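You operate a simulated robot arm through the tools that you are given. There is no shell and no other tool. Be economical: measure what you need, move in short steps, check, and stop when the job is done.

You run a simulated two-armed robot. Do the job below in one go: nothing can be reset, and whatever is moved stays where it is left.

Task
Pick up the blue mug with one hand, pass it to the other hand and put it on the upper shelf under the pedal bench. Set down upright: blue mug.

It is judged by the outcome, as a careful person would: the job done as asked, and still so three seconds after it is handed in. It fails if anything else is knocked over, pushed out of place, dropped, spilled or broken.

Robot
Two 7-joint arms with two-finger parallel grippers on one trunk, on a base that drives. Base frame: it is fixed to the floor where the robot stands at the start and does not move with it; the origin is under the middle of the robot, x ahead of it, y to its left, z up; the surface under the hand at the start is at about z = 74. Units: cm, rad, N and s.
The left shoulder is at the start at [7, 18.8, 106.5], the right one opposite. With the tool pointing down near the work surface each hand reaches from about 32 to 80 cm from the robot's upright axis, wherever it stands, measured 20 degrees to its own side. Places, roughly: upper shelf under the pedal bench [20, 120, 50]. Payload 3.91 kg a hand.
Tool frame (each hand has its own): the origin (TCP) lies between the finger pads and is the grasp point; the fingertips stand 3 cm ahead of it; z points along the fingers, y is the line along which they close. The gripper opens to 11 cm. The fingers are 2 cm wide and 1 cm thick; the gripper's body (4.8 by 11.2 cm) begins 5.5 cm behind the TCP.
Orientation is that of the tool frame in the base frame, as a unit quaternion [w, x, y, z]. With the fingers straight down and closing along the base's y, the tool's x points along the base's -x, its y along +y and its z along -z.

Tools
- The arms move only by the tool nudge_tool. It takes "left_series", "right_series" or both (then of equal length, played together; a hand with none holds still); each is a list that holds one entry, the list of rows, each a list of 7 numbers: the finger opening in cm, from 0 to 11, then the shift along the tool's x, y, z in cm, then the turn, a rotation vector about the tool's x, y, z in rad. In form: [[[jaw, dx, dy, dz, rx, ry, rz], ...]]. A call has 1 to 12 rows; each row shifts and turns the commanded pose from where the row before left it, along the tool's axes as they then stand. Rows are played at 5 a second. More than 5 cm and 0.15 rad between two rows, or a gripper value outside its range, and nothing of the call is played. A pose out of reach is approached as far as the arm can. The call stops where the force on the tool passes 40 N (or 10 N more than at its start, if that is more) or the arm is blocked; 0.2 s more then pass. Each finger travels about 7.2 cm/s and halts on what it meets, pressing with about 24 N; the grip force reading is that of the motor and also rises with nothing between the fingers. The clock runs only during rows and for 0.2 s after the last one: add rows that do not move to give the fingers time. The reply holds the time, the measured pose of the TCP, the force on the tool along the base axes, the opening and the grip force, in the units named above and with some noise, with the torque about the TCP (base axes, N m) and any sound that the robot's microphone picked up.
- Cameras (640 x 400 px; columns grow to the right, rows downward): "scene" is now at [12.89, 1.11, 127.82]; the picture's right is [0.13, -0.99, -0.00], its down [-0.72, -0.09, -0.69] and it looks along [0.68, 0.09, -0.73] (base axes); focal length 214 px, centre (320, 200). "left" rides on the left gripper at [7.2, -1.7, -10.3] in its tool frame; the picture's right is [0.23, 0.97, 0.00], its down [-0.76, 0.18, -0.62] and it looks along [-0.61, 0.14, 0.78] (tool axes); focal length 222 px, centre (320, 200). "right" rides on the right gripper at [7.2, 1.7, -10.3] in its tool frame; the picture's right is [-0.23, 0.97, 0.00], its down [-0.76, -0.18, -0.62] and it looks along [-0.61, -0.14, 0.78] (tool axes); focal length 222 px, centre (320, 200). There is no depth. A picture from a camera that has moved, and an enlarged one, comes with that camera's place and axes in the base frame and with its lens.
- get_image(camera): a new picture of that camera. No time passes.
- lift_body(by): slides the trunk up (or, below 0, down) by that many cm; the arms and the scene camera ride with it, the base frame stays. It gives what a move gives, with no picture.
- base_move(legs): drives the robot by 1 to 6 legs, each [ahead, turn to the left] in cm and rad, along the robot's own axes; the way and the turn of a leg run together, so that a leg with both is an arc; at most 150 cm and 3.142 rad a leg. The arms and the cameras ride along, it lands a little off, and it stops where it bumps. It gives what a move gives.
- aim_head(pan, tilt): turns the head with the scene camera to pan (to the left, within 1.501 rad either way) and tilt (down, from -0.506 to 1.204), counted from straight ahead of the robot. It gives what a move gives.
- enlarge(camera, box): a new picture of the part [left, top, right, bottom] of that camera's present view, enlarged. No time passes.
- close_job(): hands the job in; it is judged then, once.

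Work in short steps. Places have to be worked out from the pictures, the camera data and where the tool is seen: move nearer, look again, correct. Check each grasp and each placing, and mend what went wrong. You have 120 turns and 92 pictures in all, those below and enlarged ones among them. Open the grippers and draw the arms clear of the work before you hand the job in, unless the task says otherwise; then end with one line.

The tools are called after "Call:" as a command line: name --argument value ..., lists and objects as JSON in quotes. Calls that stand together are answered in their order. nudge_tool: Moves the arms, as the interface text tells. Its arguments: {"type":"object","properties":{"left_series":{"type":"array","items":{"type":"array","items":{"type":"array","items":{"type":"number"}}}},"right_series":{"type":"array","items":{"type":"array","items":{"type":"array","items":{"type":"number"}}}}},"required":[]} The other tools are called the same way: lift_body (by) slides the trunk up or down; base_move (legs) drives the base; aim_head (pan, tilt) turns the head that bears the scene camera; get_image (camera) takes a picture; enlarge (camera, box) takes an enlarged picture of a part of a camera's view; close_job () hands the job in.

At the start:

```text
time_s: 0.0
left_position: [60.17, 20.14, 102.16]
left_tool_rot: [0.0, 0.0, 1.0, 0.0]
left_contact_force: [0.8, -0.5, -0.2]
left_ft_torque: [-0.01, 0.0, 0.0]
left_grip_width: 11.0
left_finger_force: 0.0
right_position: [38.75, -24.19, 92.12]
right_tool_rot: [0.0, 0.001, 1.0, 0.0]
right_contact_force: [1.1, -0.4, -0.3]
right_ft_torque: [0.0, 0.0, -0.01]
right_grip_width: 11.01
right_finger_force: 0.0
trunk travel left (down, up): [-57.5, 36.5]
robot x, y, heading: [-0.05, -0.18, 0.0]
head pan, tilt: [0.126, 0.812]
```

scene: 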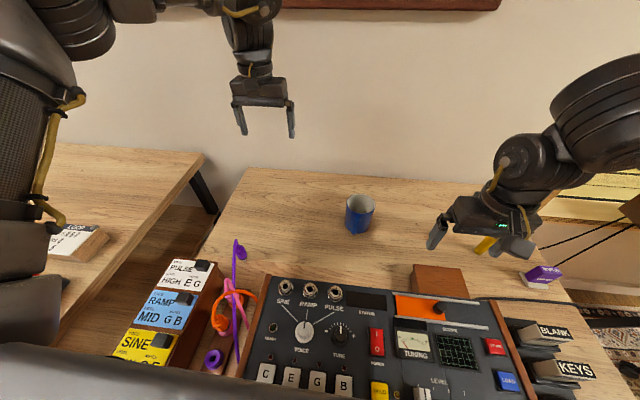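
right: 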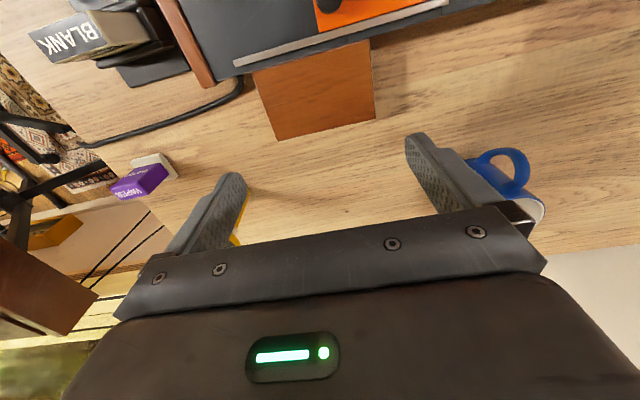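
left: 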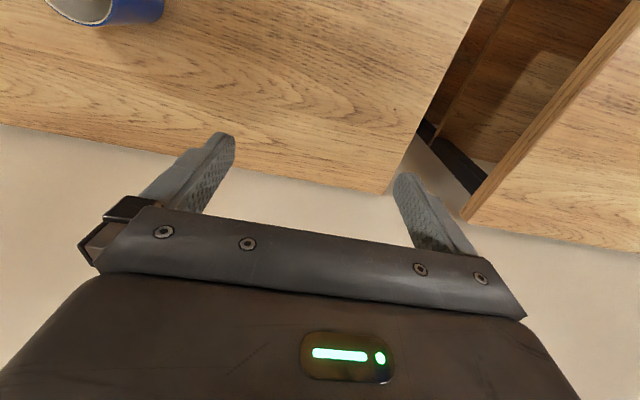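

The mug looks to be near [54, -5.5, 74]. I'll take a closer look at it, then turn the head to the bench.

Call:
enlarge --camera "scene" --box '[300, 170, 420, 245]'

Call:
aim_head --pan 1.4 --tilt 0.6

Call:
get_image --camera "scene"

```text
5.33 times, centred on (360, 208) of scene
camera zoom: at [12.89, 1.11, 127.82], right [0.13, -0.99, 0.0], down [-0.72, -0.09, -0.69], along [0.68, 0.09, -0.73], focal length 1144 px, centre (107, 160)
```

zoom: 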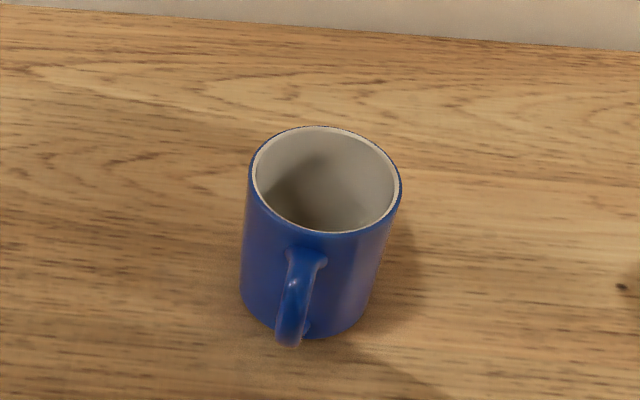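

```text
time_s: 1.4
left_position: [60.11, 20.21, 102.21]
left_tool_rot: [-0.001, 0.0, 1.0, 0.0]
left_contact_force: [0.5, -0.9, -0.4]
left_ft_torque: [-0.04, 0.01, 0.03]
left_grip_width: 11.0
left_finger_force: 0.1
right_position: [38.76, -24.21, 92.01]
right_tool_rot: [0.0, 0.001, 1.0, 0.0]
right_contact_force: [0.0, 0.3, 0.1]
right_ft_torque: [0.0, 0.0, -0.03]
right_grip_width: 11.02
right_finger_force: 0.1
trunk travel left (down, up): [-57.5, 36.5]
robot x, y, heading: [-0.07, -0.15, -0.001]
head pan, tilt: [1.4, 0.6]
```

```text
87 pictures are left
camera scene: at [6.46, 8.82, 129.6], right [0.99, -0.17, 0.0], down [-0.1, -0.56, -0.83], along [0.14, 0.81, -0.56], focal length 214 px, centre (320, 200)
```

scene: 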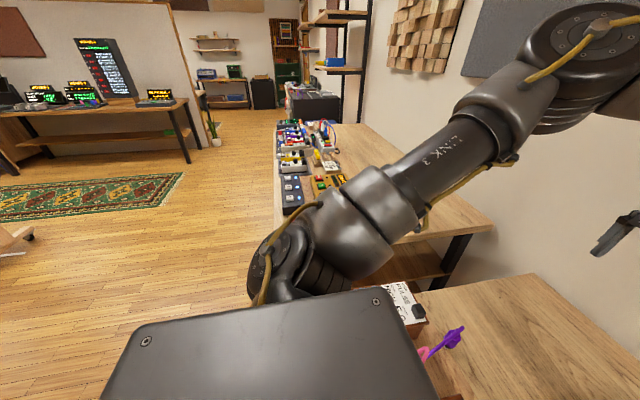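

The mug centre is about [54.5, -5] with its handle towards the robot, slightly to +y. The plan is for the left hand to pick it from above and turn the handle away, then the right hand takes it from the side low down, for the shelf. I move the left hand over the mug and the right hand aside.

Call:
nudge_tool --left_series '[[[11, 0.95, -4.2, 0, 0, 0, 0], [11, 0.95, -4.2, 0, 0, 0, 0], [11, 0.95, -4.2, 0, 0, 0, 0], [11, 0.95, -4.2, 0, 0, 0, 0], [11, 0.95, -4.2, 0, 0, 0, 0], [11, 0.95, -4.2, 0, 0, 0, 0], [11, 0, 0, 0, 0, 0, 0]]]' --right_series '[[[11, 0, -2, -1, 0, 0, 0], [11, 0, -2, -1, 0, 0, 0], [11, 0, -2, -1, 0, 0, 0], [11, 0, -2, -1, 0, 0, 0], [11, 0, -2, -1, 0, 0, 0], [11, 0, -2, -1, 0, 0, 0], [11, 0, 0, 0, 0, 0, 0]]]'

Call:
aim_head --pan -0.05 --tilt 0.75

Call:
get_image --camera "left"

Call:
get_image --camera "scene"

```text
time_s: 3.0
left_position: [54.33, -4.74, 102.45]
left_tool_rot: [-0.001, 0.0, 1.0, -0.001]
left_contact_force: [-0.7, 0.4, -0.9]
left_ft_torque: [-0.03, -0.02, 0.01]
left_grip_width: 10.98
left_finger_force: 0.0
right_position: [35.03, -27.84, 95.99]
right_tool_rot: [0.001, 0.002, 1.0, 0.0]
right_contact_force: [-0.1, 0.4, 0.4]
right_ft_torque: [-0.03, -0.01, 0.01]
right_grip_width: 10.99
right_finger_force: 0.0
right hand out of reach, approached as far as the arm can: row 1, 2, 3, 4, 5, 6
trunk travel left (down, up): [-57.5, 36.5]
robot x, y, heading: [-0.23, -0.63, -0.001]
head pan, tilt: [1.4, 0.6]
```

```text
time_s: 4.6
left_position: [54.28, -4.85, 102.41]
left_tool_rot: [-0.001, 0.0, 1.0, 0.0]
left_contact_force: [-0.2, -0.1, 0.0]
left_ft_torque: [0.0, 0.01, 0.0]
left_grip_width: 11.0
left_finger_force: 0.1
right_position: [34.97, -27.92, 96.11]
right_tool_rot: [0.001, 0.003, 1.0, 0.0]
right_contact_force: [-0.6, 0.1, -0.1]
right_ft_torque: [-0.03, 0.0, 0.04]
right_grip_width: 11.0
right_finger_force: 0.1
trunk travel left (down, up): [-57.5, 36.5]
robot x, y, heading: [0.14, -0.11, 0.005]
head pan, tilt: [-0.051, 0.75]
```

```text
86 pictures are left
camera left: at [46.99, -6.59, 112.74], right [-0.23, 0.97, 0.0], down [0.76, 0.18, 0.62], along [0.61, 0.14, -0.78], focal length 222 px, centre (320, 200)
```

left: 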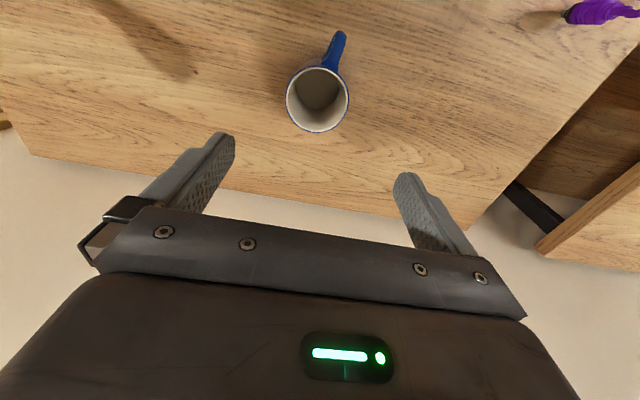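

```text
85 pictures are left
camera scene: at [13.22, -0.32, 128.32], right [-0.05, -1.0, 0.0], down [-0.68, 0.03, -0.73], along [0.73, -0.04, -0.68], focal length 214 px, centre (320, 200)
```

scene: 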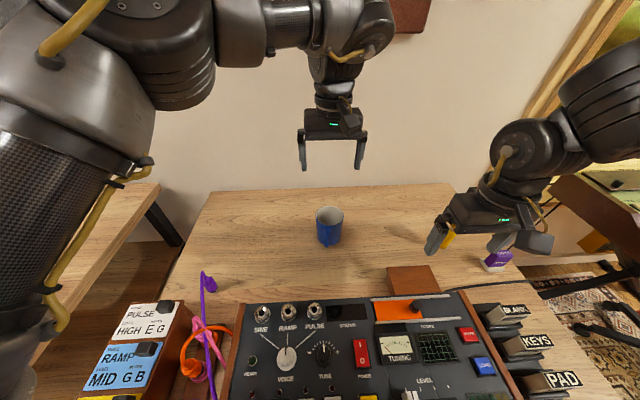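

The left picture puts the mug at [54.5, -5.3], rim about z 83.4, with the handle at azimuth about 170°. I turn the hand slightly to match and go down most of the way.

Call:
nudge_tool --left_series '[[[11, -0.2, -0.4, 1, 0, 0, 0.15], [11, 0, 0, 3, 0, 0, 0], [11, 0, 0, 3, 0, 0, 0], [11, 0, 0, 3, 0, 0, 0], [11, 0, 0, 1.5, 0, 0, 0], [11, 0, 0, 0, 0, 0, 0]]]'

Call:
get_image --camera "left"

Call:
enlarge --camera "scene" --box '[250, 110, 410, 260]'

```text
time_s: 6.0
left_position: [54.69, -5.56, 90.58]
left_tool_rot: [-0.001, 0.075, 0.997, 0.0]
left_contact_force: [-0.2, 0.2, -0.2]
left_ft_torque: [-0.03, 0.01, -0.03]
left_grip_width: 10.99
left_finger_force: 0.0
right_position: [34.99, -27.97, 96.2]
right_tool_rot: [0.001, 0.003, 1.0, 0.0]
right_contact_force: [-0.3, -0.5, 0.0]
right_ft_torque: [-0.04, -0.03, 0.04]
right_grip_width: 11.0
right_finger_force: 0.0
trunk travel left (down, up): [-57.5, 36.5]
robot x, y, heading: [-0.17, 0.04, -0.001]
head pan, tilt: [-0.051, 0.75]
```

```text
84 pictures are left
camera left: at [47.24, -6.06, 100.87], right [-0.08, 1.0, 0.0], down [0.78, 0.06, 0.62], along [0.62, 0.05, -0.78], focal length 222 px, centre (320, 200)
```

left: 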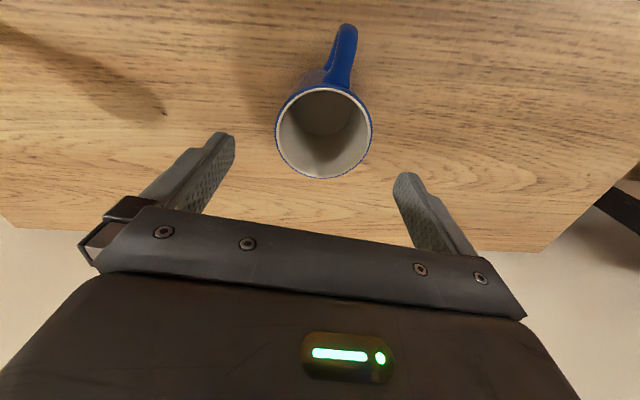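

```text
2.67 times, centred on (330, 185) of scene
camera zoom: at [13.2, -0.35, 128.32], right [-0.05, -1.0, 0.0], down [-0.68, 0.03, -0.73], along [0.73, -0.04, -0.68], focal length 572 px, centre (293, 240)
```

zoom: 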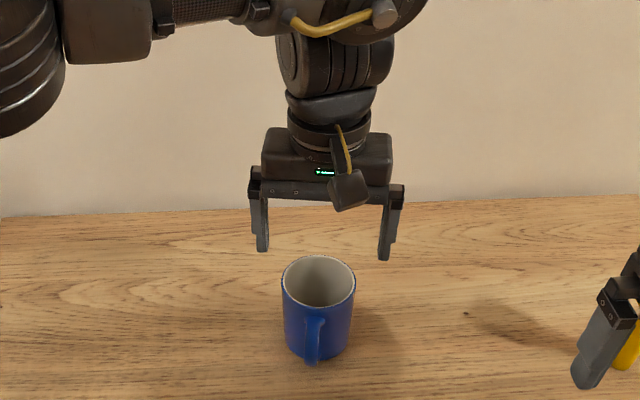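

The mug rim is centred at about [54.1, -5.2], well between the fingers. I go down to z≈82 and close.

Call:
nudge_tool --left_series '[[[11, 0.4, 0.3, 2.5, 0, 0, 0], [11, 0, 0, 3, 0, 0, 0], [11, 0, 0, 3, 0, 0, 0], [11, 0, 0, 0, 0, 0, 0], [7.5, 0, 0, 0, 0, 0, 0], [6, 0, 0, 0, 0, 0, 0], [6, 0, 0, 0, 0, 0, 0], [6, 0, 0, 0, 0, 0, 0]]]'

Call:
get_image --camera "left"

```text
time_s: 7.8
left_position: [54.21, -5.19, 82.01]
left_tool_rot: [-0.001, 0.075, 0.997, 0.0]
left_contact_force: [-1.4, 0.7, 0.2]
left_ft_torque: [-0.07, 0.03, -0.02]
left_grip_width: 7.78
left_finger_force: 24.0
right_position: [34.99, -27.91, 96.22]
right_tool_rot: [0.0, 0.003, 1.0, 0.001]
right_contact_force: [-0.6, 0.4, -0.9]
right_ft_torque: [0.0, 0.01, -0.02]
right_grip_width: 10.99
right_finger_force: 0.0
trunk travel left (down, up): [-57.5, 36.5]
robot x, y, heading: [-0.09, 0.03, 0.001]
head pan, tilt: [-0.051, 0.75]
```

```text
82 pictures are left
camera left: at [46.81, -5.74, 92.4], right [-0.08, 1.0, 0.0], down [0.78, 0.06, 0.62], along [0.62, 0.05, -0.78], focal length 222 px, centre (320, 200)
```

left: 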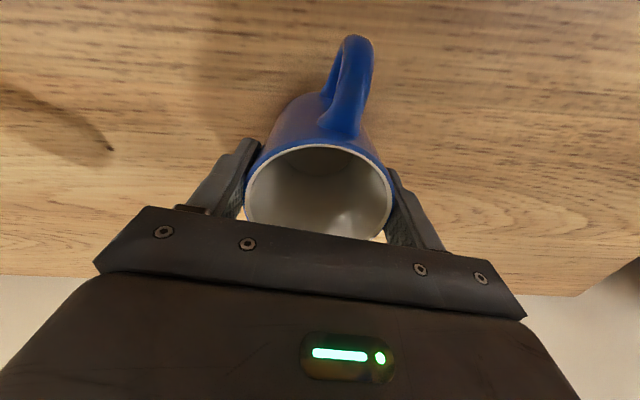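

Gripped at 7.78 cm with 24 N. I lift straight up 18 cm.

Call:
nudge_tool --left_series '[[[6, 0, 0, -1, 0, 0, 0], [6, 0, 0, -2, 0, 0, 0], [6, 0, 0, -3, 0, 0, 0], [6, 0, 0, -3, 0, 0, 0], [6, 0, 0, -3, 0, 0, 0], [6, 0, 0, -3, 0, 0, 0], [6, 0, 0, -3, 0, 0, 0], [6, 0, 0, 0, 0, 0, 0]]]'

Call:
get_image --camera "scene"

```text
time_s: 9.6
left_position: [54.39, -4.81, 100.18]
left_tool_rot: [-0.001, 0.075, 0.997, 0.0]
left_contact_force: [0.6, 0.6, -3.6]
left_ft_torque: [-0.02, 0.0, -0.01]
left_grip_width: 7.79
left_finger_force: 24.1
right_position: [35.05, -27.86, 96.12]
right_tool_rot: [0.0, 0.003, 1.0, 0.0]
right_contact_force: [-0.6, -0.7, 0.0]
right_ft_torque: [0.01, 0.0, -0.01]
right_grip_width: 10.98
right_finger_force: 0.1
trunk travel left (down, up): [-57.5, 36.5]
robot x, y, heading: [0.15, -0.14, 0.004]
head pan, tilt: [-0.051, 0.75]
```

```text
81 pictures are left
camera scene: at [13.32, -0.31, 128.3], right [-0.05, -1.0, 0.0], down [-0.68, 0.03, -0.73], along [0.73, -0.04, -0.68], focal length 214 px, centre (320, 200)
```

scene: 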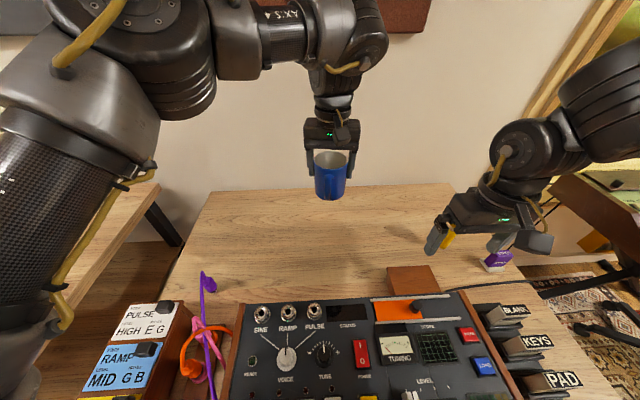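

The mug is held well and clear of the table. I bring it nearer to [50, 5, 103] and turn it so the handle points to +y, away from the right hand.

Call:
nudge_tool --left_series '[[[6, 1.8, 3.1, -1, 0, 0, 0], [6, 1.8, 3.1, -1, 0, 0, 0], [6, 1.8, 3.1, -1, 0, 0, 0], [6, 0, 0, 0, 0, 0, 0.15], [6, 0, 0, 0, 0, 0, 0.15], [6, 0, 0, 0, 0, 0, 0.15], [6, 0, 0, 0, 0, 0, 0.15], [6, 0, 0, 0, 0, 0, 0.15], [6, 0, 0, 0, 0, 0, 0.15], [6, 0, 0, 0, 0, 0, 0.15], [6, 0, 0, 0, 0, 0, 0.15], [6, 0, 0, 0, 0, 0, 0.15]]]'

Call:
get_image --camera "scene"

```text
time_s: 12.2
left_position: [50.31, 4.94, 103.34]
left_tool_rot: [-0.001, 0.682, 0.731, 0.001]
left_contact_force: [-0.6, -0.1, -2.3]
left_ft_torque: [-0.02, -0.01, 0.0]
left_grip_width: 7.78
left_finger_force: 24.0
right_position: [35.06, -27.89, 96.08]
right_tool_rot: [0.001, 0.002, 1.0, 0.0]
right_contact_force: [-1.3, 0.2, -0.5]
right_ft_torque: [0.01, 0.02, 0.0]
right_grip_width: 11.0
right_finger_force: 0.2
trunk travel left (down, up): [-57.5, 36.5]
robot x, y, heading: [0.0, 0.24, 0.002]
head pan, tilt: [-0.051, 0.75]
```

```text
80 pictures are left
camera scene: at [13.25, -0.32, 128.31], right [-0.05, -1.0, 0.0], down [-0.68, 0.03, -0.73], along [0.73, -0.04, -0.68], focal length 214 px, centre (320, 200)
```

scene: 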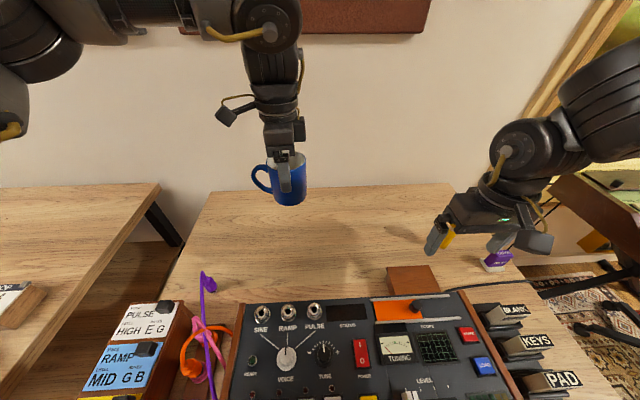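

The handle now points to +y. I move the right hand forward and start yawing it so its fingers will close along x.

Call:
nudge_tool --right_series '[[[11, -3, 0, 0, 0, 0, 0], [11, -3, 0, 0, 0, 0, 0], [11, -3, 0, 0, 0, 0, 0], [11, -3, 0, 0, 0, 0, 0.15], [11, 0, 0, 0, 0, 0, 0.15], [11, 0, 0, 0, 0, 0, 0.15], [11, 0, 0, 0, 0, 0, 0.15], [11, 0, 0, 0, 0, 0, 0.15], [11, 0, 0, 0, 0, 0, 0.15], [11, 0, 0, 0, 0, 0, 0.15], [11, 0, 0, 0, 0, 0, 0.15], [11, 0, 0, 0, 0, 0, 0.15]]]'

```text
time_s: 14.8
left_position: [50.42, 4.93, 103.24]
left_tool_rot: [-0.001, 0.682, 0.732, 0.0]
left_contact_force: [-0.1, -0.1, -2.5]
left_ft_torque: [-0.02, 0.04, -0.01]
left_grip_width: 7.74
left_finger_force: 23.6
right_position: [41.73, -23.65, 94.91]
right_tool_rot: [0.0, 0.626, 0.78, 0.0]
right_contact_force: [-0.7, -0.7, -1.0]
right_ft_torque: [0.01, -0.01, 0.0]
right_grip_width: 10.99
right_finger_force: 0.1
right hand out of reach, approached as far as the arm can: row 1, 2, 3
trunk travel left (down, up): [-57.5, 36.5]
robot x, y, heading: [0.42, -0.29, -0.004]
head pan, tilt: [-0.051, 0.75]
```

The yaw works. Next I tilt the right hand so the fingers point along +y.

Call:
nudge_tool --right_series '[[[11, 0, 0, -1.5, 0, 0, 0.15], [11, 0, 0, -1.5, 0, 0.15, 0], [11, 0, 0, 0, 0, 0.15, 0], [11, 0, 0, 0, 0, 0.15, 0], [11, 0, 0, 0, 0, 0.15, 0], [11, 0, 0, 0, 0, 0.15, 0], [11, 0, 0, 0, 0, 0.15, 0], [11, 0, 0, 0, 0, 0.15, 0], [11, 0, 0, 0, 0, 0.15, 0], [11, 0, 0, 0, 0, 0.15, 0]]]'

Call:
get_image --camera "scene"

```text
time_s: 17.0
left_position: [50.27, 4.76, 103.2]
left_tool_rot: [-0.002, 0.681, 0.732, 0.0]
left_contact_force: [-0.8, -0.2, -2.8]
left_ft_torque: [0.0, 0.03, 0.0]
left_grip_width: 7.74
left_finger_force: 24.3
right_position: [41.6, -23.91, 98.01]
right_tool_rot: [-0.457, 0.532, 0.571, 0.427]
right_contact_force: [0.0, 0.3, 0.0]
right_ft_torque: [0.01, -0.01, -0.03]
right_grip_width: 11.0
right_finger_force: 0.1
trunk travel left (down, up): [-57.5, 36.5]
robot x, y, heading: [-0.05, 0.06, 0.001]
head pan, tilt: [-0.051, 0.75]
```

```text
79 pictures are left
camera scene: at [13.25, -0.4, 128.32], right [-0.05, -1.0, 0.0], down [-0.68, 0.04, -0.73], along [0.73, -0.04, -0.68], focal length 214 px, centre (320, 200)
```

scene: 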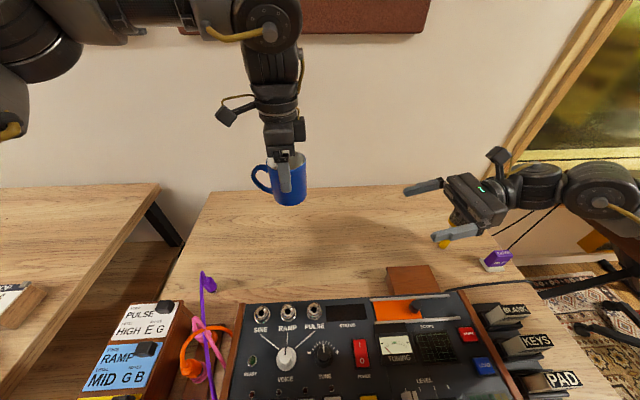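

The right hand now points along +y with its camera on top. I bring it to a standoff about 16 cm short of the mug, at the mug's lower part (z≈98.3).

Call:
nudge_tool --right_series '[[[11, 0.63, 2.15, 2.36, 0, 0, 0], [11, 0.63, 2.15, 2.36, 0, 0, 0], [11, 0.63, 2.15, 2.36, 0, 0, 0], [11, 0.63, 2.15, 2.36, 0, 0, 0], [11, 0.63, 2.15, 2.36, 0, 0, 0], [11, 0, 0, 0, 0, 0, 0]]]'

Call:
get_image --camera "right"

Call:
enlarge --camera "scene" --box '[220, 80, 460, 230]'

```text
time_s: 18.4
left_position: [50.21, 4.73, 103.36]
left_tool_rot: [-0.001, 0.682, 0.731, -0.001]
left_contact_force: [0.0, -0.4, -3.8]
left_ft_torque: [0.02, 0.01, -0.01]
left_grip_width: 7.76
left_finger_force: 23.5
right_position: [51.58, -10.88, 98.5]
right_tool_rot: [-0.457, 0.532, 0.571, 0.426]
right_contact_force: [1.0, -0.2, 0.3]
right_ft_torque: [0.0, 0.0, 0.02]
right_grip_width: 11.0
right_finger_force: 0.1
trunk travel left (down, up): [-57.5, 36.5]
robot x, y, heading: [-0.0, -0.08, 0.001]
head pan, tilt: [-0.051, 0.75]
```

```text
78 pictures are left
camera right: at [53.7, -19.26, 107.84], right [0.98, 0.02, -0.22], down [-0.12, -0.79, -0.61], along [-0.18, 0.62, -0.76], focal length 222 px, centre (320, 200)
```

right: 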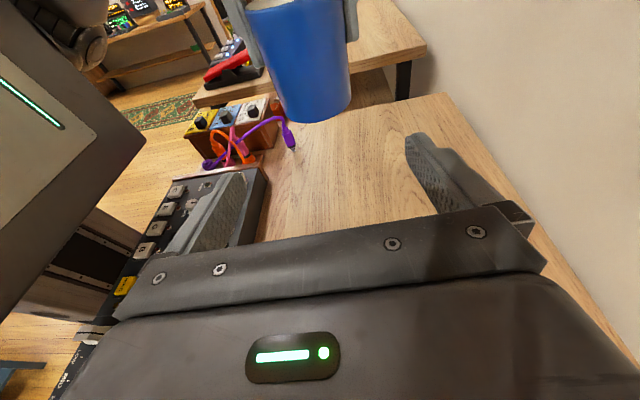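

```text
2.67 times, centred on (340, 155) of scene
camera zoom: at [13.19, -0.4, 128.32], right [-0.05, -1.0, 0.0], down [-0.68, 0.04, -0.73], along [0.73, -0.04, -0.68], focal length 572 px, centre (267, 320)
```

zoom: 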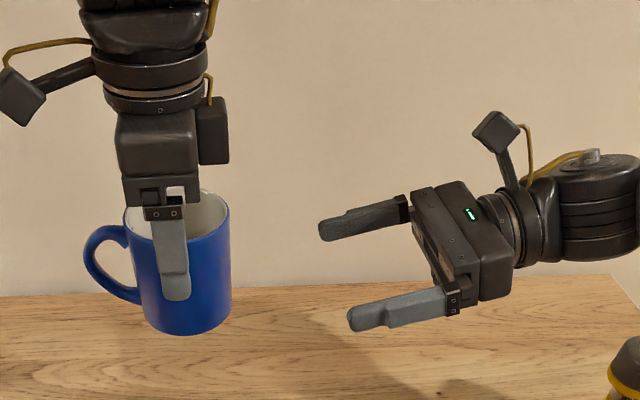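

The mug base sits centrally at about [50.4, 5] and the left fingertips end near z 100. I approach 11.7 cm, then look.

Call:
nudge_tool --right_series '[[[11, 0.55, 0, 3, 0, 0, 0], [11, 0.55, 0, 3, 0, 0, 0], [11, 0.55, 0, 3, 0, 0, 0], [11, 0.55, 0, 2.7, 0, 0, 0], [11, 0, 0, 0, 0, 0, 0]]]'

Call:
get_image --camera "right"

Call:
enlarge --camera "scene" --box '[220, 80, 460, 230]'

```text
time_s: 19.6
left_position: [50.39, 4.76, 103.31]
left_tool_rot: [0.0, 0.681, 0.732, -0.001]
left_contact_force: [0.0, -1.1, -2.3]
left_ft_torque: [-0.04, -0.04, 0.0]
left_grip_width: 7.76
left_finger_force: 23.9
right_position: [50.81, 0.69, 98.31]
right_tool_rot: [-0.457, 0.532, 0.57, 0.427]
right_contact_force: [-0.5, 0.6, 0.3]
right_ft_torque: [0.0, 0.02, -0.03]
right_grip_width: 11.03
right_finger_force: 0.1
trunk travel left (down, up): [-57.5, 36.5]
robot x, y, heading: [0.25, -0.21, -0.001]
head pan, tilt: [-0.051, 0.75]
```

```text
76 pictures are left
camera right: at [52.86, -7.56, 107.64], right [0.97, 0.02, -0.22], down [-0.12, -0.79, -0.61], along [-0.19, 0.62, -0.76], focal length 222 px, centre (320, 200)
```

right: 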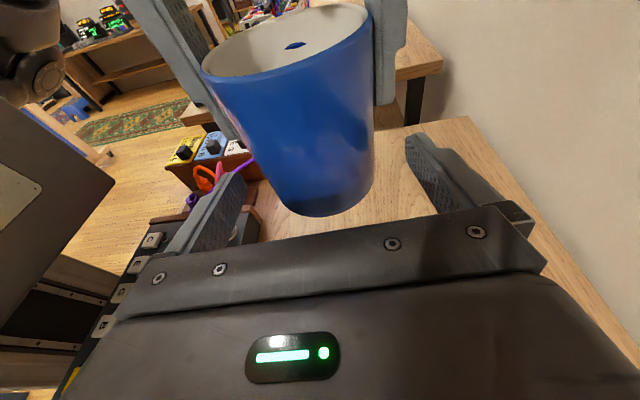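

```text
2.67 times, centred on (340, 155) of scene
camera zoom: at [13.23, -0.39, 128.31], right [-0.05, -1.0, 0.0], down [-0.68, 0.04, -0.73], along [0.73, -0.04, -0.68], focal length 572 px, centre (267, 320)
```

zoom: 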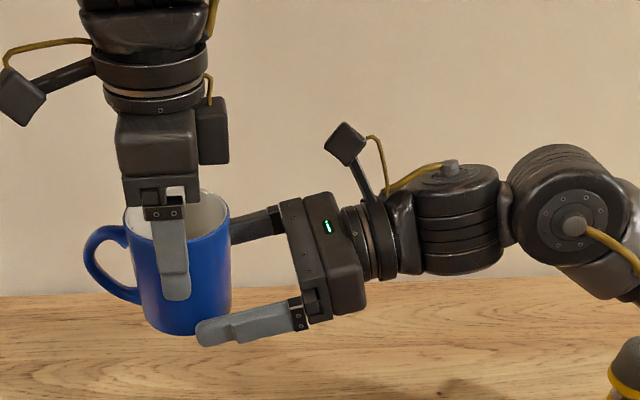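

Clearances look good. I close the last 4.3 cm and then close the right fingers gently on the mug's lower part.

Call:
nudge_tool --right_series '[[[11, 0.27, -0.05, 2.15, 0, 0, 0], [11, 0.27, -0.05, 2.15, 0, 0, 0], [11, 0, 0, 0, 0, 0, 0]]]'

Call:
get_image --camera "right"

Call:
enlarge --camera "scene" --box '[220, 80, 460, 230]'

```text
time_s: 20.4
left_position: [50.38, 4.88, 103.24]
left_tool_rot: [-0.001, 0.682, 0.732, -0.001]
left_contact_force: [0.0, 0.3, -2.2]
left_ft_torque: [-0.02, 0.01, -0.04]
left_grip_width: 7.76
left_finger_force: 24.5
right_position: [50.15, 5.26, 97.63]
right_tool_rot: [-0.457, 0.532, 0.571, 0.426]
right_contact_force: [0.6, -0.1, 0.3]
right_ft_torque: [-0.02, -0.01, 0.02]
right_grip_width: 11.0
right_finger_force: 0.1
trunk travel left (down, up): [-57.5, 36.5]
robot x, y, heading: [-0.34, 0.06, -0.002]
head pan, tilt: [-0.051, 0.75]
```

```text
74 pictures are left
camera right: at [52.39, -3.12, 107.0], right [0.97, 0.02, -0.22], down [-0.12, -0.79, -0.61], along [-0.18, 0.62, -0.76], focal length 222 px, centre (320, 200)
```

right: 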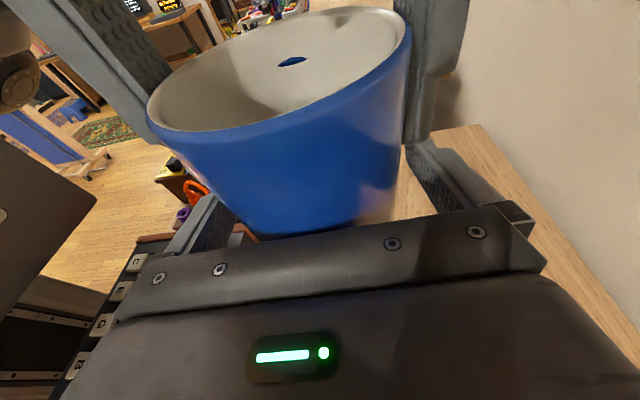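

```text
2.67 times, centred on (340, 155) of scene
camera zoom: at [13.24, -0.35, 128.31], right [-0.05, -1.0, 0.0], down [-0.68, 0.03, -0.73], along [0.73, -0.04, -0.68], focal length 572 px, centre (267, 320)
```

zoom: 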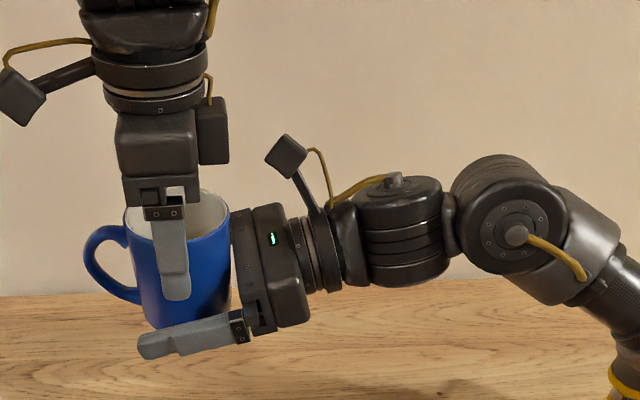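

The hand is in place. I close the right fingers.

Call:
nudge_tool --right_series '[[[9, 0, 0, 0, 0, 0, 0], [8, 0, 0, 0, 0, 0, 0], [7, 0, 0, 0, 0, 0, 0], [6, 0, 0, 0, 0, 0, 0], [6, 0, 0, 0, 0, 0, 0]]]'

Call:
enlarge --camera "scene" --box '[220, 80, 460, 230]'

```text
time_s: 21.6
left_position: [50.36, 4.77, 103.31]
left_tool_rot: [0.001, 0.681, 0.732, -0.001]
left_contact_force: [-7.2, -4.0, -2.2]
left_ft_torque: [-0.1, 0.28, 0.08]
left_grip_width: 7.79
left_finger_force: 24.1
right_position: [50.43, 5.26, 97.6]
right_tool_rot: [-0.457, 0.533, 0.57, 0.427]
right_contact_force: [8.4, 3.5, -0.7]
right_ft_torque: [-0.07, 0.11, -0.05]
right_grip_width: 7.55
right_finger_force: 24.5
trunk travel left (down, up): [-57.5, 36.5]
robot x, y, heading: [0.13, -0.13, 0.002]
head pan, tilt: [-0.051, 0.75]
```

```text
2.67 times, centred on (340, 155) of scene
camera zoom: at [13.25, -0.3, 128.31], right [-0.05, -1.0, 0.0], down [-0.68, 0.03, -0.73], along [0.73, -0.04, -0.68], focal length 572 px, centre (267, 320)
```

zoom: 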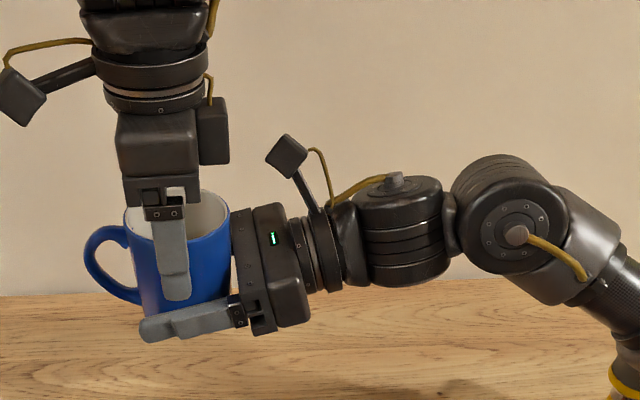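

Both hands hold the mug (right opening 7.55, 24 N). I open the left hand and raise it straight up.

Call:
nudge_tool --left_series '[[[8.5, 0, 0, 0, 0, 0, 0], [10, 0, 0, 0, 0, 0, 0], [11, 0, 0, 0, 0, 0, 0], [11, 0, 0, -2, 0, 0, 0], [11, 0, 0, -3, 0, 0, 0], [11, 0, 0, -3, 0, 0, 0], [11, 0, 0, 0, 0, 0, 0]]]' --right_series '[[[6, 0, 0, 0, 0, 0, 0], [6, 0, 0, 0, 0, 0, 0], [6, 0, 0, 0, 0, 0, 0], [6, 0, 0, 0, 0, 0, 0], [6, 0, 0, 0, 0, 0, 0], [6, 0, 0, 0, 0, 0, 0], [6, 0, 0, 0, 0, 0, 0]]]'

Call:
enlarge --camera "scene" --box '[220, 80, 460, 230]'

```text
time_s: 23.2
left_position: [50.4, 4.94, 111.18]
left_tool_rot: [0.0, 0.681, 0.732, -0.001]
left_contact_force: [0.2, 0.8, -0.6]
left_ft_torque: [0.0, 0.02, 0.0]
left_grip_width: 11.02
left_finger_force: 0.0
right_position: [50.25, 5.22, 97.56]
right_tool_rot: [-0.457, 0.533, 0.571, 0.426]
right_contact_force: [-0.6, 0.7, -0.1]
right_ft_torque: [0.03, 0.0, 0.01]
right_grip_width: 7.5
right_finger_force: 24.0
trunk travel left (down, up): [-57.5, 36.5]
robot x, y, heading: [0.05, 0.1, -0.002]
head pan, tilt: [-0.051, 0.75]
```

```text
2.67 times, centred on (340, 155) of scene
camera zoom: at [13.31, -0.27, 128.3], right [-0.05, -1.0, 0.0], down [-0.68, 0.03, -0.73], along [0.73, -0.04, -0.68], focal length 572 px, centre (267, 320)
```

zoom: 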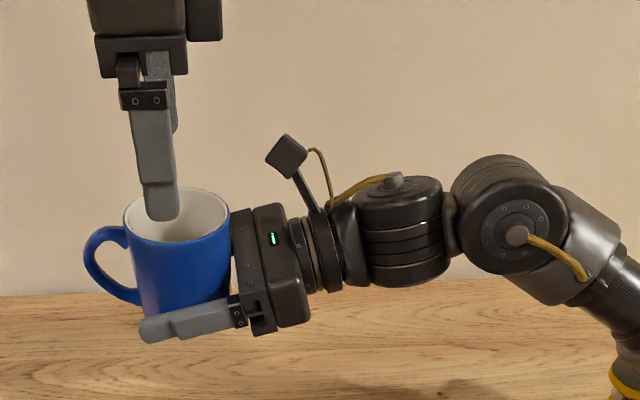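

The pass worked: the right hand alone holds the mug upright. I move the left hand up and back out of the way.

Call:
nudge_tool --left_series '[[[11, 0, 0, -3, 0, 0, 0], [11, 0, 0, -3, 0, 0, 0], [11, 4, 0, -2, 0, 0, 0], [11, 4, 0, -1, 0, 0, 0], [11, 4, -2, 0, 0, 0, 0], [11, 4, -3, 0, 0, 0, 0], [11, 4, -4, 0, 0, 0, 0], [11, 2, -4, 0, 0, 0, 0], [11, 0, -4, 0, 0, 0, 0], [11, 0, 0, 0, 0, 0, 0]]]'

Call:
aim_head --pan 1.4 --tilt 0.75

Call:
get_image --camera "scene"

```text
refused: row 7 steps farther than a row can; nothing moved
```

```text
time_s: 24.8
left_position: [50.31, 4.87, 111.19]
left_tool_rot: [-0.001, 0.681, 0.732, 0.0]
left_contact_force: [-0.2, -0.9, 0.0]
left_ft_torque: [0.01, 0.0, 0.0]
left_grip_width: 10.99
left_finger_force: 0.1
right_position: [50.16, 5.27, 97.55]
right_tool_rot: [-0.458, 0.532, 0.572, 0.425]
right_contact_force: [-0.8, 0.8, 0.3]
right_ft_torque: [0.02, -0.01, 0.02]
right_grip_width: 7.52
right_finger_force: 24.2
trunk travel left (down, up): [-57.5, 36.5]
robot x, y, heading: [0.14, 0.27, 0.002]
head pan, tilt: [1.4, 0.75]
```

```text
70 pictures are left
camera scene: at [6.39, 8.28, 128.32], right [0.99, -0.17, 0.0], down [-0.12, -0.67, -0.73], along [0.12, 0.72, -0.68], focal length 214 px, centre (320, 200)
```

scene: 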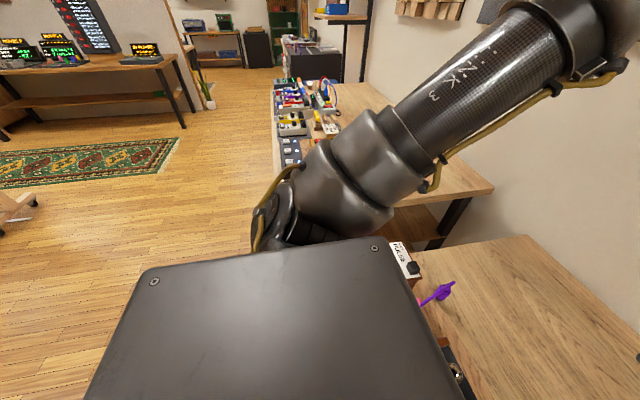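

One row was too long, so nothing moved. I repeat it with shorter rows.

Call:
nudge_tool --left_series '[[[11, 0, 0, -3, 0, 0, 0], [11, 0, 0, -3, 0, 0, 0], [11, 3.5, 0, -2, 0, 0, 0], [11, 4, 0, -1, 0, 0, 0], [11, 4, -2, 0, 0, 0, 0], [11, 3.5, -3, 0, 0, 0, 0], [11, 3, -3.5, 0, 0, 0, 0], [11, 2, -4, 0, 0, 0, 0], [11, 0, -4, 0, 0, 0, 0], [11, 0, 0, 0, 0, 0, 0]]]'

Call:
get_image --camera "scene"

```text
time_s: 27.0
left_position: [32.69, 23.85, 119.97]
left_tool_rot: [-0.001, 0.681, 0.732, -0.001]
left_contact_force: [0.8, 0.0, 1.2]
left_ft_torque: [-0.01, 0.0, 0.03]
left_grip_width: 11.01
left_finger_force: 0.1
right_position: [50.21, 5.28, 97.6]
right_tool_rot: [-0.456, 0.533, 0.571, 0.425]
right_contact_force: [-0.6, -0.7, 0.2]
right_ft_torque: [0.02, -0.04, -0.01]
right_grip_width: 7.5
right_finger_force: 23.8
trunk travel left (down, up): [-57.5, 36.5]
robot x, y, heading: [-0.07, 0.16, 0.004]
head pan, tilt: [1.4, 0.75]
```

```text
69 pictures are left
camera scene: at [6.47, 8.27, 128.31], right [0.99, -0.17, 0.0], down [-0.12, -0.67, -0.73], along [0.12, 0.72, -0.68], focal length 214 px, centre (320, 200)
```

scene: 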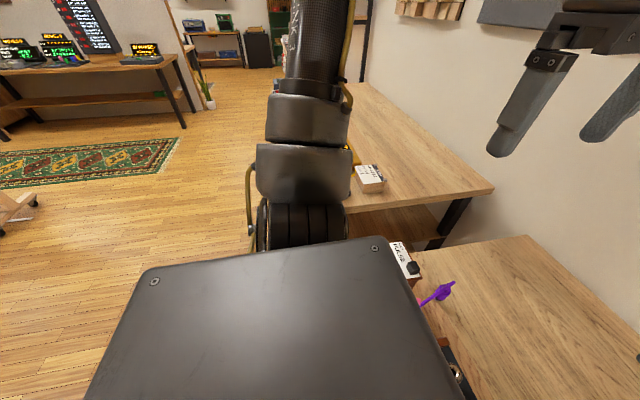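

The left arm is tucked. I look to the rear right before backing away.

Call:
aim_head --pan -1.5 --tilt 0.6

Call:
get_image --camera "scene"

Call:
base_move --legs '[[-35, 0]]'

Call:
aim_head --pan 1.5 --tilt 0.6

Call:
get_image --camera "scene"

```text
time_s: 29.5
left_position: [32.46, 23.75, 119.97]
left_tool_rot: [0.0, 0.681, 0.732, -0.001]
left_contact_force: [-0.4, 0.6, 0.1]
left_ft_torque: [0.0, -0.03, 0.0]
left_grip_width: 11.01
left_finger_force: 0.0
right_position: [50.23, 5.22, 97.53]
right_tool_rot: [-0.457, 0.532, 0.571, 0.427]
right_contact_force: [-0.1, 0.1, -0.3]
right_ft_torque: [0.01, 0.0, 0.01]
right_grip_width: 7.53
right_finger_force: 24.2
trunk travel left (down, up): [-57.5, 36.5]
robot x, y, heading: [0.31, -0.11, 0.001]
head pan, tilt: [-1.499, 0.6]
```

```text
68 pictures are left
camera scene: at [5.61, -8.69, 129.6], right [-1.0, -0.07, 0.0], down [-0.04, 0.56, -0.83], along [0.06, -0.82, -0.56], focal length 214 px, centre (320, 200)
```

scene: 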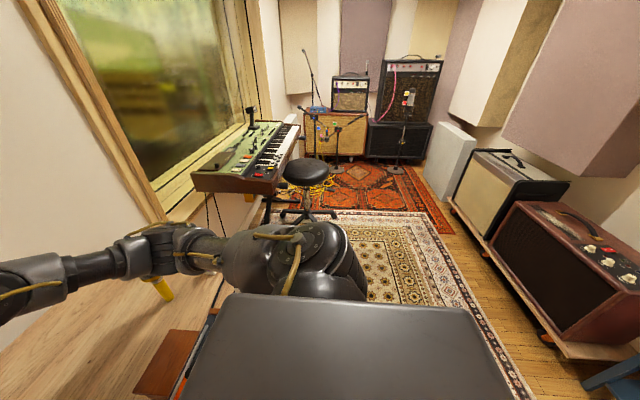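

```text
time_s: 31.8
left_position: [-3.08, 23.85, 120.09]
left_tool_rot: [0.0, 0.679, 0.734, 0.0]
left_contact_force: [0.6, 0.3, 0.2]
left_ft_torque: [-0.01, 0.01, 0.0]
left_grip_width: 11.01
left_finger_force: 0.0
right_position: [14.68, 5.43, 97.65]
right_tool_rot: [-0.459, 0.53, 0.573, 0.424]
right_contact_force: [-0.4, 0.6, 0.0]
right_ft_torque: [-0.02, 0.0, 0.02]
right_grip_width: 7.52
right_finger_force: 23.9
trunk travel left (down, up): [-57.5, 36.5]
robot x, y, heading: [-35.69, -0.3, 0.008]
head pan, tilt: [-1.499, 0.6]
```

```text
time_s: 34.4
left_position: [-3.1, 23.86, 119.98]
left_tool_rot: [-0.001, 0.679, 0.734, -0.001]
left_contact_force: [-0.1, 0.4, 0.6]
left_ft_torque: [0.01, 0.01, -0.01]
left_grip_width: 11.02
left_finger_force: 0.0
right_position: [14.69, 5.45, 97.61]
right_tool_rot: [-0.457, 0.532, 0.572, 0.425]
right_contact_force: [0.2, -0.8, -0.1]
right_ft_torque: [0.03, 0.0, 0.01]
right_grip_width: 7.52
right_finger_force: 24.1
trunk travel left (down, up): [-57.5, 36.5]
robot x, y, heading: [-35.25, 0.13, 0.003]
head pan, tilt: [1.499, 0.6]
```

```text
67 pictures are left
camera scene: at [-29.93, 8.89, 129.6], right [1.0, -0.07, 0.0], down [-0.04, -0.56, -0.83], along [0.06, 0.82, -0.56], focal length 214 px, centre (320, 200)
```

scene: 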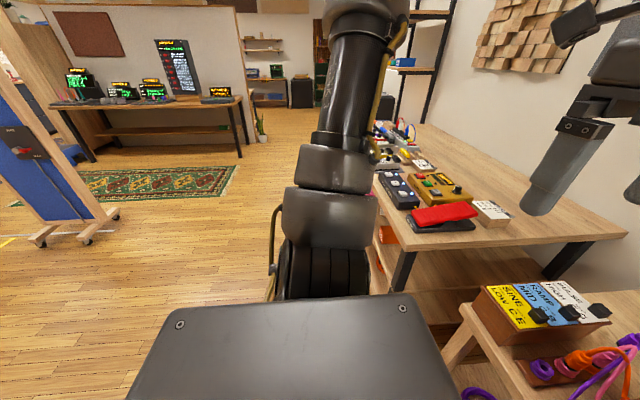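

The floor to the left is clear and the bench's near end is at about y 85. I turn left, drive along clear of the bench, and turn back to face it.

Call:
base_move --legs '[[-5, 0], [0, 1.9], [125, 0], [0, -1.9]]'

Call:
aim_head --pan 0 --tilt 0.6

Call:
get_image --camera "scene"

```text
time_s: 50.6
left_position: [-56.76, 141.95, 120.06]
left_tool_rot: [-0.001, 0.665, 0.747, -0.001]
left_contact_force: [0.2, 0.0, 0.0]
left_ft_torque: [-0.02, 0.01, 0.01]
left_grip_width: 10.99
left_finger_force: 0.1
right_position: [-38.23, 124.13, 97.53]
right_tool_rot: [-0.466, 0.519, 0.584, 0.415]
right_contact_force: [-0.2, -0.3, -2.7]
right_ft_torque: [0.04, -0.01, -0.02]
right_grip_width: 7.52
right_finger_force: 24.2
trunk travel left (down, up): [-57.5, 36.5]
robot x, y, heading: [-88.13, 116.94, 0.04]
head pan, tilt: [1.499, 0.6]
```

```text
time_s: 52.2
left_position: [-56.61, 141.88, 119.99]
left_tool_rot: [-0.001, 0.664, 0.747, 0.0]
left_contact_force: [0.2, -0.3, -0.2]
left_ft_torque: [0.0, 0.0, -0.02]
left_grip_width: 10.99
left_finger_force: 0.1
right_position: [-38.11, 124.22, 97.63]
right_tool_rot: [-0.467, 0.519, 0.583, 0.415]
right_contact_force: [-0.3, 0.1, -1.7]
right_ft_torque: [0.0, 0.01, 0.04]
right_grip_width: 7.5
right_finger_force: 24.3
trunk travel left (down, up): [-57.5, 36.5]
robot x, y, heading: [-88.1, 116.92, 0.047]
head pan, tilt: [0.0, 0.6]
```

```text
66 pictures are left
camera scene: at [-74.33, 117.44, 129.6], right [0.05, -1.0, 0.0], down [-0.56, -0.03, -0.82], along [0.82, 0.04, -0.57], focal length 214 px, centre (320, 200)
```

scene: 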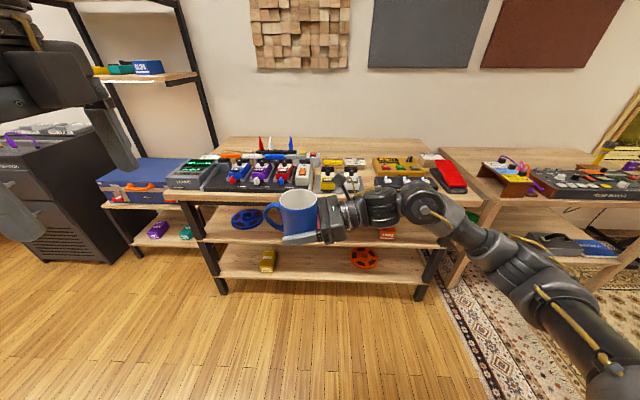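

I see the bench with two shelves: the upper one holds a blue reel on the left and some orange things on the right. I lower the trunk, well clear in front of the bench, and look into the upper shelf.

Call:
lift_body --by -38

Call:
aim_head --pan 0 --tilt 0.35

Call:
get_image --camera "scene"

```text
time_s: 55.8
left_position: [-56.77, 141.97, 81.9]
left_tool_rot: [0.0, 0.664, 0.748, -0.001]
left_contact_force: [-0.4, -1.1, -0.1]
left_ft_torque: [-0.01, 0.01, -0.02]
left_grip_width: 11.02
left_finger_force: 0.0
right_position: [-38.14, 124.18, 59.59]
right_tool_rot: [-0.466, 0.519, 0.583, 0.415]
right_contact_force: [0.3, -0.4, -2.8]
right_ft_torque: [-0.04, -0.03, 0.01]
right_grip_width: 7.52
right_finger_force: 23.9
trunk travel left (down, up): [-19.5, 74.5]
robot x, y, heading: [-88.14, 116.97, 0.045]
head pan, tilt: [0.0, 0.6]
```

```text
time_s: 56.6
left_position: [-56.67, 141.86, 81.93]
left_tool_rot: [-0.001, 0.665, 0.747, -0.001]
left_contact_force: [0.0, -0.1, 0.3]
left_ft_torque: [-0.01, -0.01, -0.04]
left_grip_width: 10.98
left_finger_force: 0.0
right_position: [-38.19, 124.29, 59.59]
right_tool_rot: [-0.466, 0.52, 0.583, 0.415]
right_contact_force: [0.8, 0.8, -2.1]
right_ft_torque: [-0.01, -0.03, 0.02]
right_grip_width: 7.53
right_finger_force: 23.9
trunk travel left (down, up): [-19.5, 74.5]
robot x, y, heading: [-88.12, 116.47, 0.053]
head pan, tilt: [0.0, 0.351]
```

```text
65 pictures are left
camera scene: at [-73.87, 117.45, 93.87], right [0.04, -1.0, 0.0], down [-0.34, -0.02, -0.94], along [0.94, 0.04, -0.34], focal length 214 px, centre (320, 200)
```

scene: 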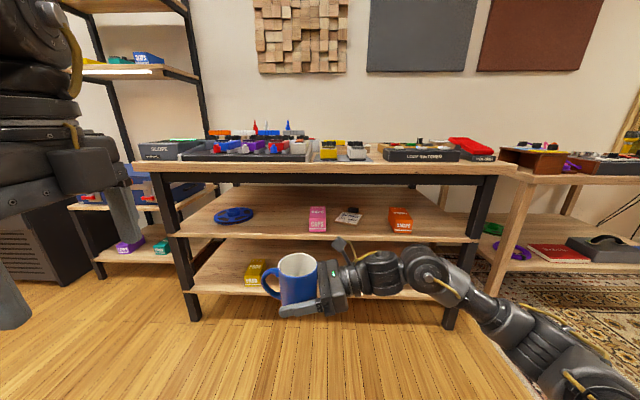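

The upper shelf has free room between the blue reel and the pink box. I enlarge that part to measure it.

Call:
enlarge --camera "scene" --box '[160, 150, 400, 300]'

```text
2.67 times, centred on (280, 225) of scene
camera zoom: at [-73.87, 117.45, 93.87], right [0.04, -1.0, 0.0], down [-0.34, -0.02, -0.94], along [0.94, 0.04, -0.34], focal length 572 px, centre (427, 133)
```

zoom: 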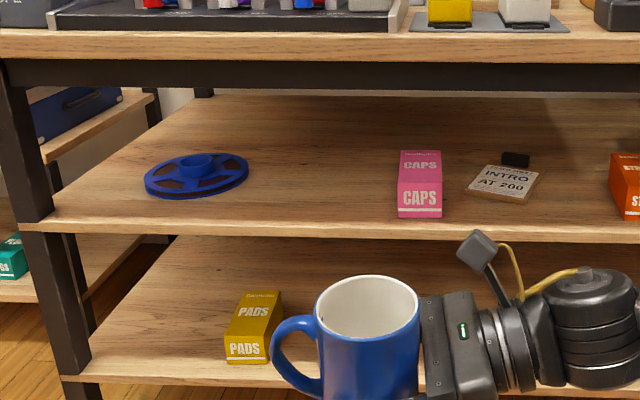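

The free spot on the upper shelf is about [13, 140, 50], between the pink box (ends y≈125) and the reel (starts y≈155). I shift the robot sideways to y≈133 to line up.

Call:
base_move --legs '[[-8, 0], [0, 0.9], [20, 0], [0, -0.95]]'

```text
time_s: 63.7
left_position: [-54.46, 158.79, 82.01]
left_tool_rot: [-0.001, 0.658, 0.753, 0.0]
left_contact_force: [0.7, -0.4, 0.0]
left_ft_torque: [0.01, -0.03, 0.0]
left_grip_width: 11.01
left_finger_force: 0.0
right_position: [-35.62, 141.43, 59.65]
right_tool_rot: [-0.47, 0.514, 0.588, 0.411]
right_contact_force: [0.5, 0.2, -3.0]
right_ft_torque: [-0.01, 0.01, 0.02]
right_grip_width: 7.53
right_finger_force: 24.0
trunk travel left (down, up): [-19.5, 74.5]
robot x, y, heading: [-85.41, 133.05, 0.067]
head pan, tilt: [0.0, 0.351]
```

Now robot y is 133 and the hand is at y 141. I swing the right hand's pointing direction from +y towards the shelf, keeping the mug upright (turn about the vertical), first half.

Call:
nudge_tool --right_series '[[[6, 0, 1, 0, -0.1443, 0, 0.0326], [6, 0, 1, 0, -0.1443, 0, 0.0326], [6, 0, 1, 0, -0.1443, 0, 0.0326], [6, 0, 1, 0.5, -0.1443, 0, 0.0326], [6, 0, 0, 0, -0.1443, 0, 0.0326], [6, 0, 0, 0, 0, 0, 0]]]'

Call:
get_image --camera "scene"

```text
time_s: 65.1
left_position: [-54.49, 158.92, 82.04]
left_tool_rot: [-0.001, 0.658, 0.753, -0.001]
left_contact_force: [-0.2, 0.5, -0.5]
left_ft_torque: [0.02, 0.03, 0.01]
left_grip_width: 11.02
left_finger_force: 0.0
right_position: [-31.64, 141.73, 59.48]
right_tool_rot: [-0.29, 0.692, 0.362, 0.553]
right_contact_force: [0.1, -0.2, -3.7]
right_ft_torque: [0.03, 0.02, 0.02]
right_grip_width: 7.52
right_finger_force: 23.8
trunk travel left (down, up): [-19.5, 74.5]
robot x, y, heading: [-85.43, 133.07, 0.061]
head pan, tilt: [0.0, 0.351]
```

```text
63 pictures are left
camera scene: at [-71.21, 134.12, 93.88], right [0.06, -1.0, 0.0], down [-0.34, -0.02, -0.94], along [0.94, 0.06, -0.34], focal length 214 px, centre (320, 200)
```

scene: 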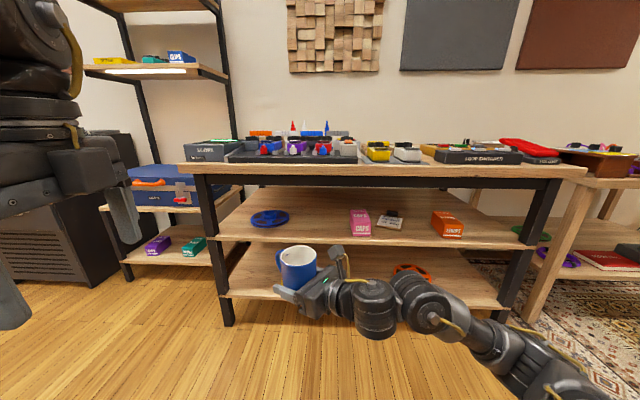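

The swing is going well. I turn it the rest of the way to about 20°.

Call:
nudge_tool --right_series '[[[6, 0, 1, 1, -0.1443, 0, 0.0326], [6, 0, 1, 1, -0.1443, 0, 0.0326], [6, 0, 0.5, 1, -0.1443, 0, 0.0326], [6, 0, 0, 1, -0.1443, 0, 0.0326], [6, 0, 0, 0, 0, 0, 0]]]'

Call:
get_image --camera "scene"

Call:
get_image --camera "right"

```text
time_s: 66.3
left_position: [-54.49, 158.85, 81.99]
left_tool_rot: [0.0, 0.658, 0.753, -0.001]
left_contact_force: [0.0, -0.3, 0.1]
left_ft_torque: [0.03, 0.0, 0.02]
left_grip_width: 10.98
left_finger_force: 0.0
right_position: [-26.98, 142.68, 58.6]
right_tool_rot: [-0.115, 0.767, 0.144, 0.614]
right_contact_force: [-0.2, 0.1, -4.0]
right_ft_torque: [0.02, -0.02, 0.01]
right_grip_width: 7.52
right_finger_force: 23.9
trunk travel left (down, up): [-19.5, 74.5]
robot x, y, heading: [-85.58, 133.1, 0.064]
head pan, tilt: [0.0, 0.351]
```

```text
62 pictures are left
camera scene: at [-71.21, 134.13, 93.88], right [0.06, -1.0, 0.0], down [-0.34, -0.02, -0.94], along [0.94, 0.06, -0.34], focal length 214 px, centre (320, 200)
```

scene: 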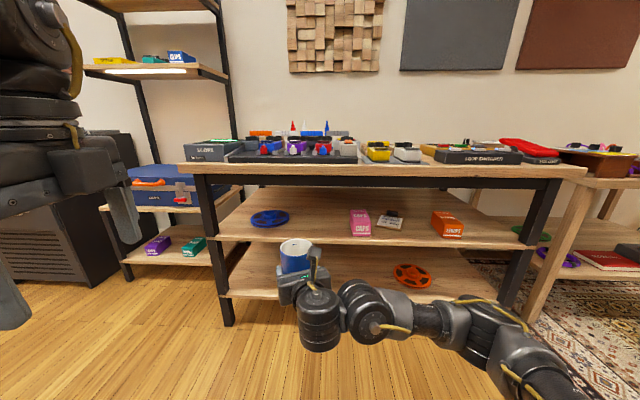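

```text
61 pictures are left
camera right: at [-34.37, 137.93, 68.0], right [0.3, -0.93, -0.22], down [-0.79, -0.11, -0.61], along [0.54, 0.36, -0.76], focal length 222 px, centre (320, 200)
```

right: 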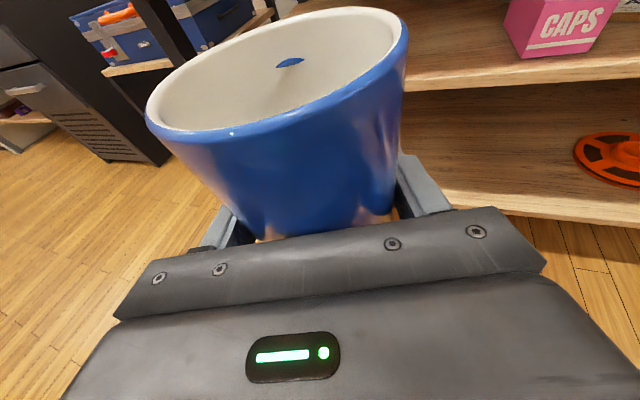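

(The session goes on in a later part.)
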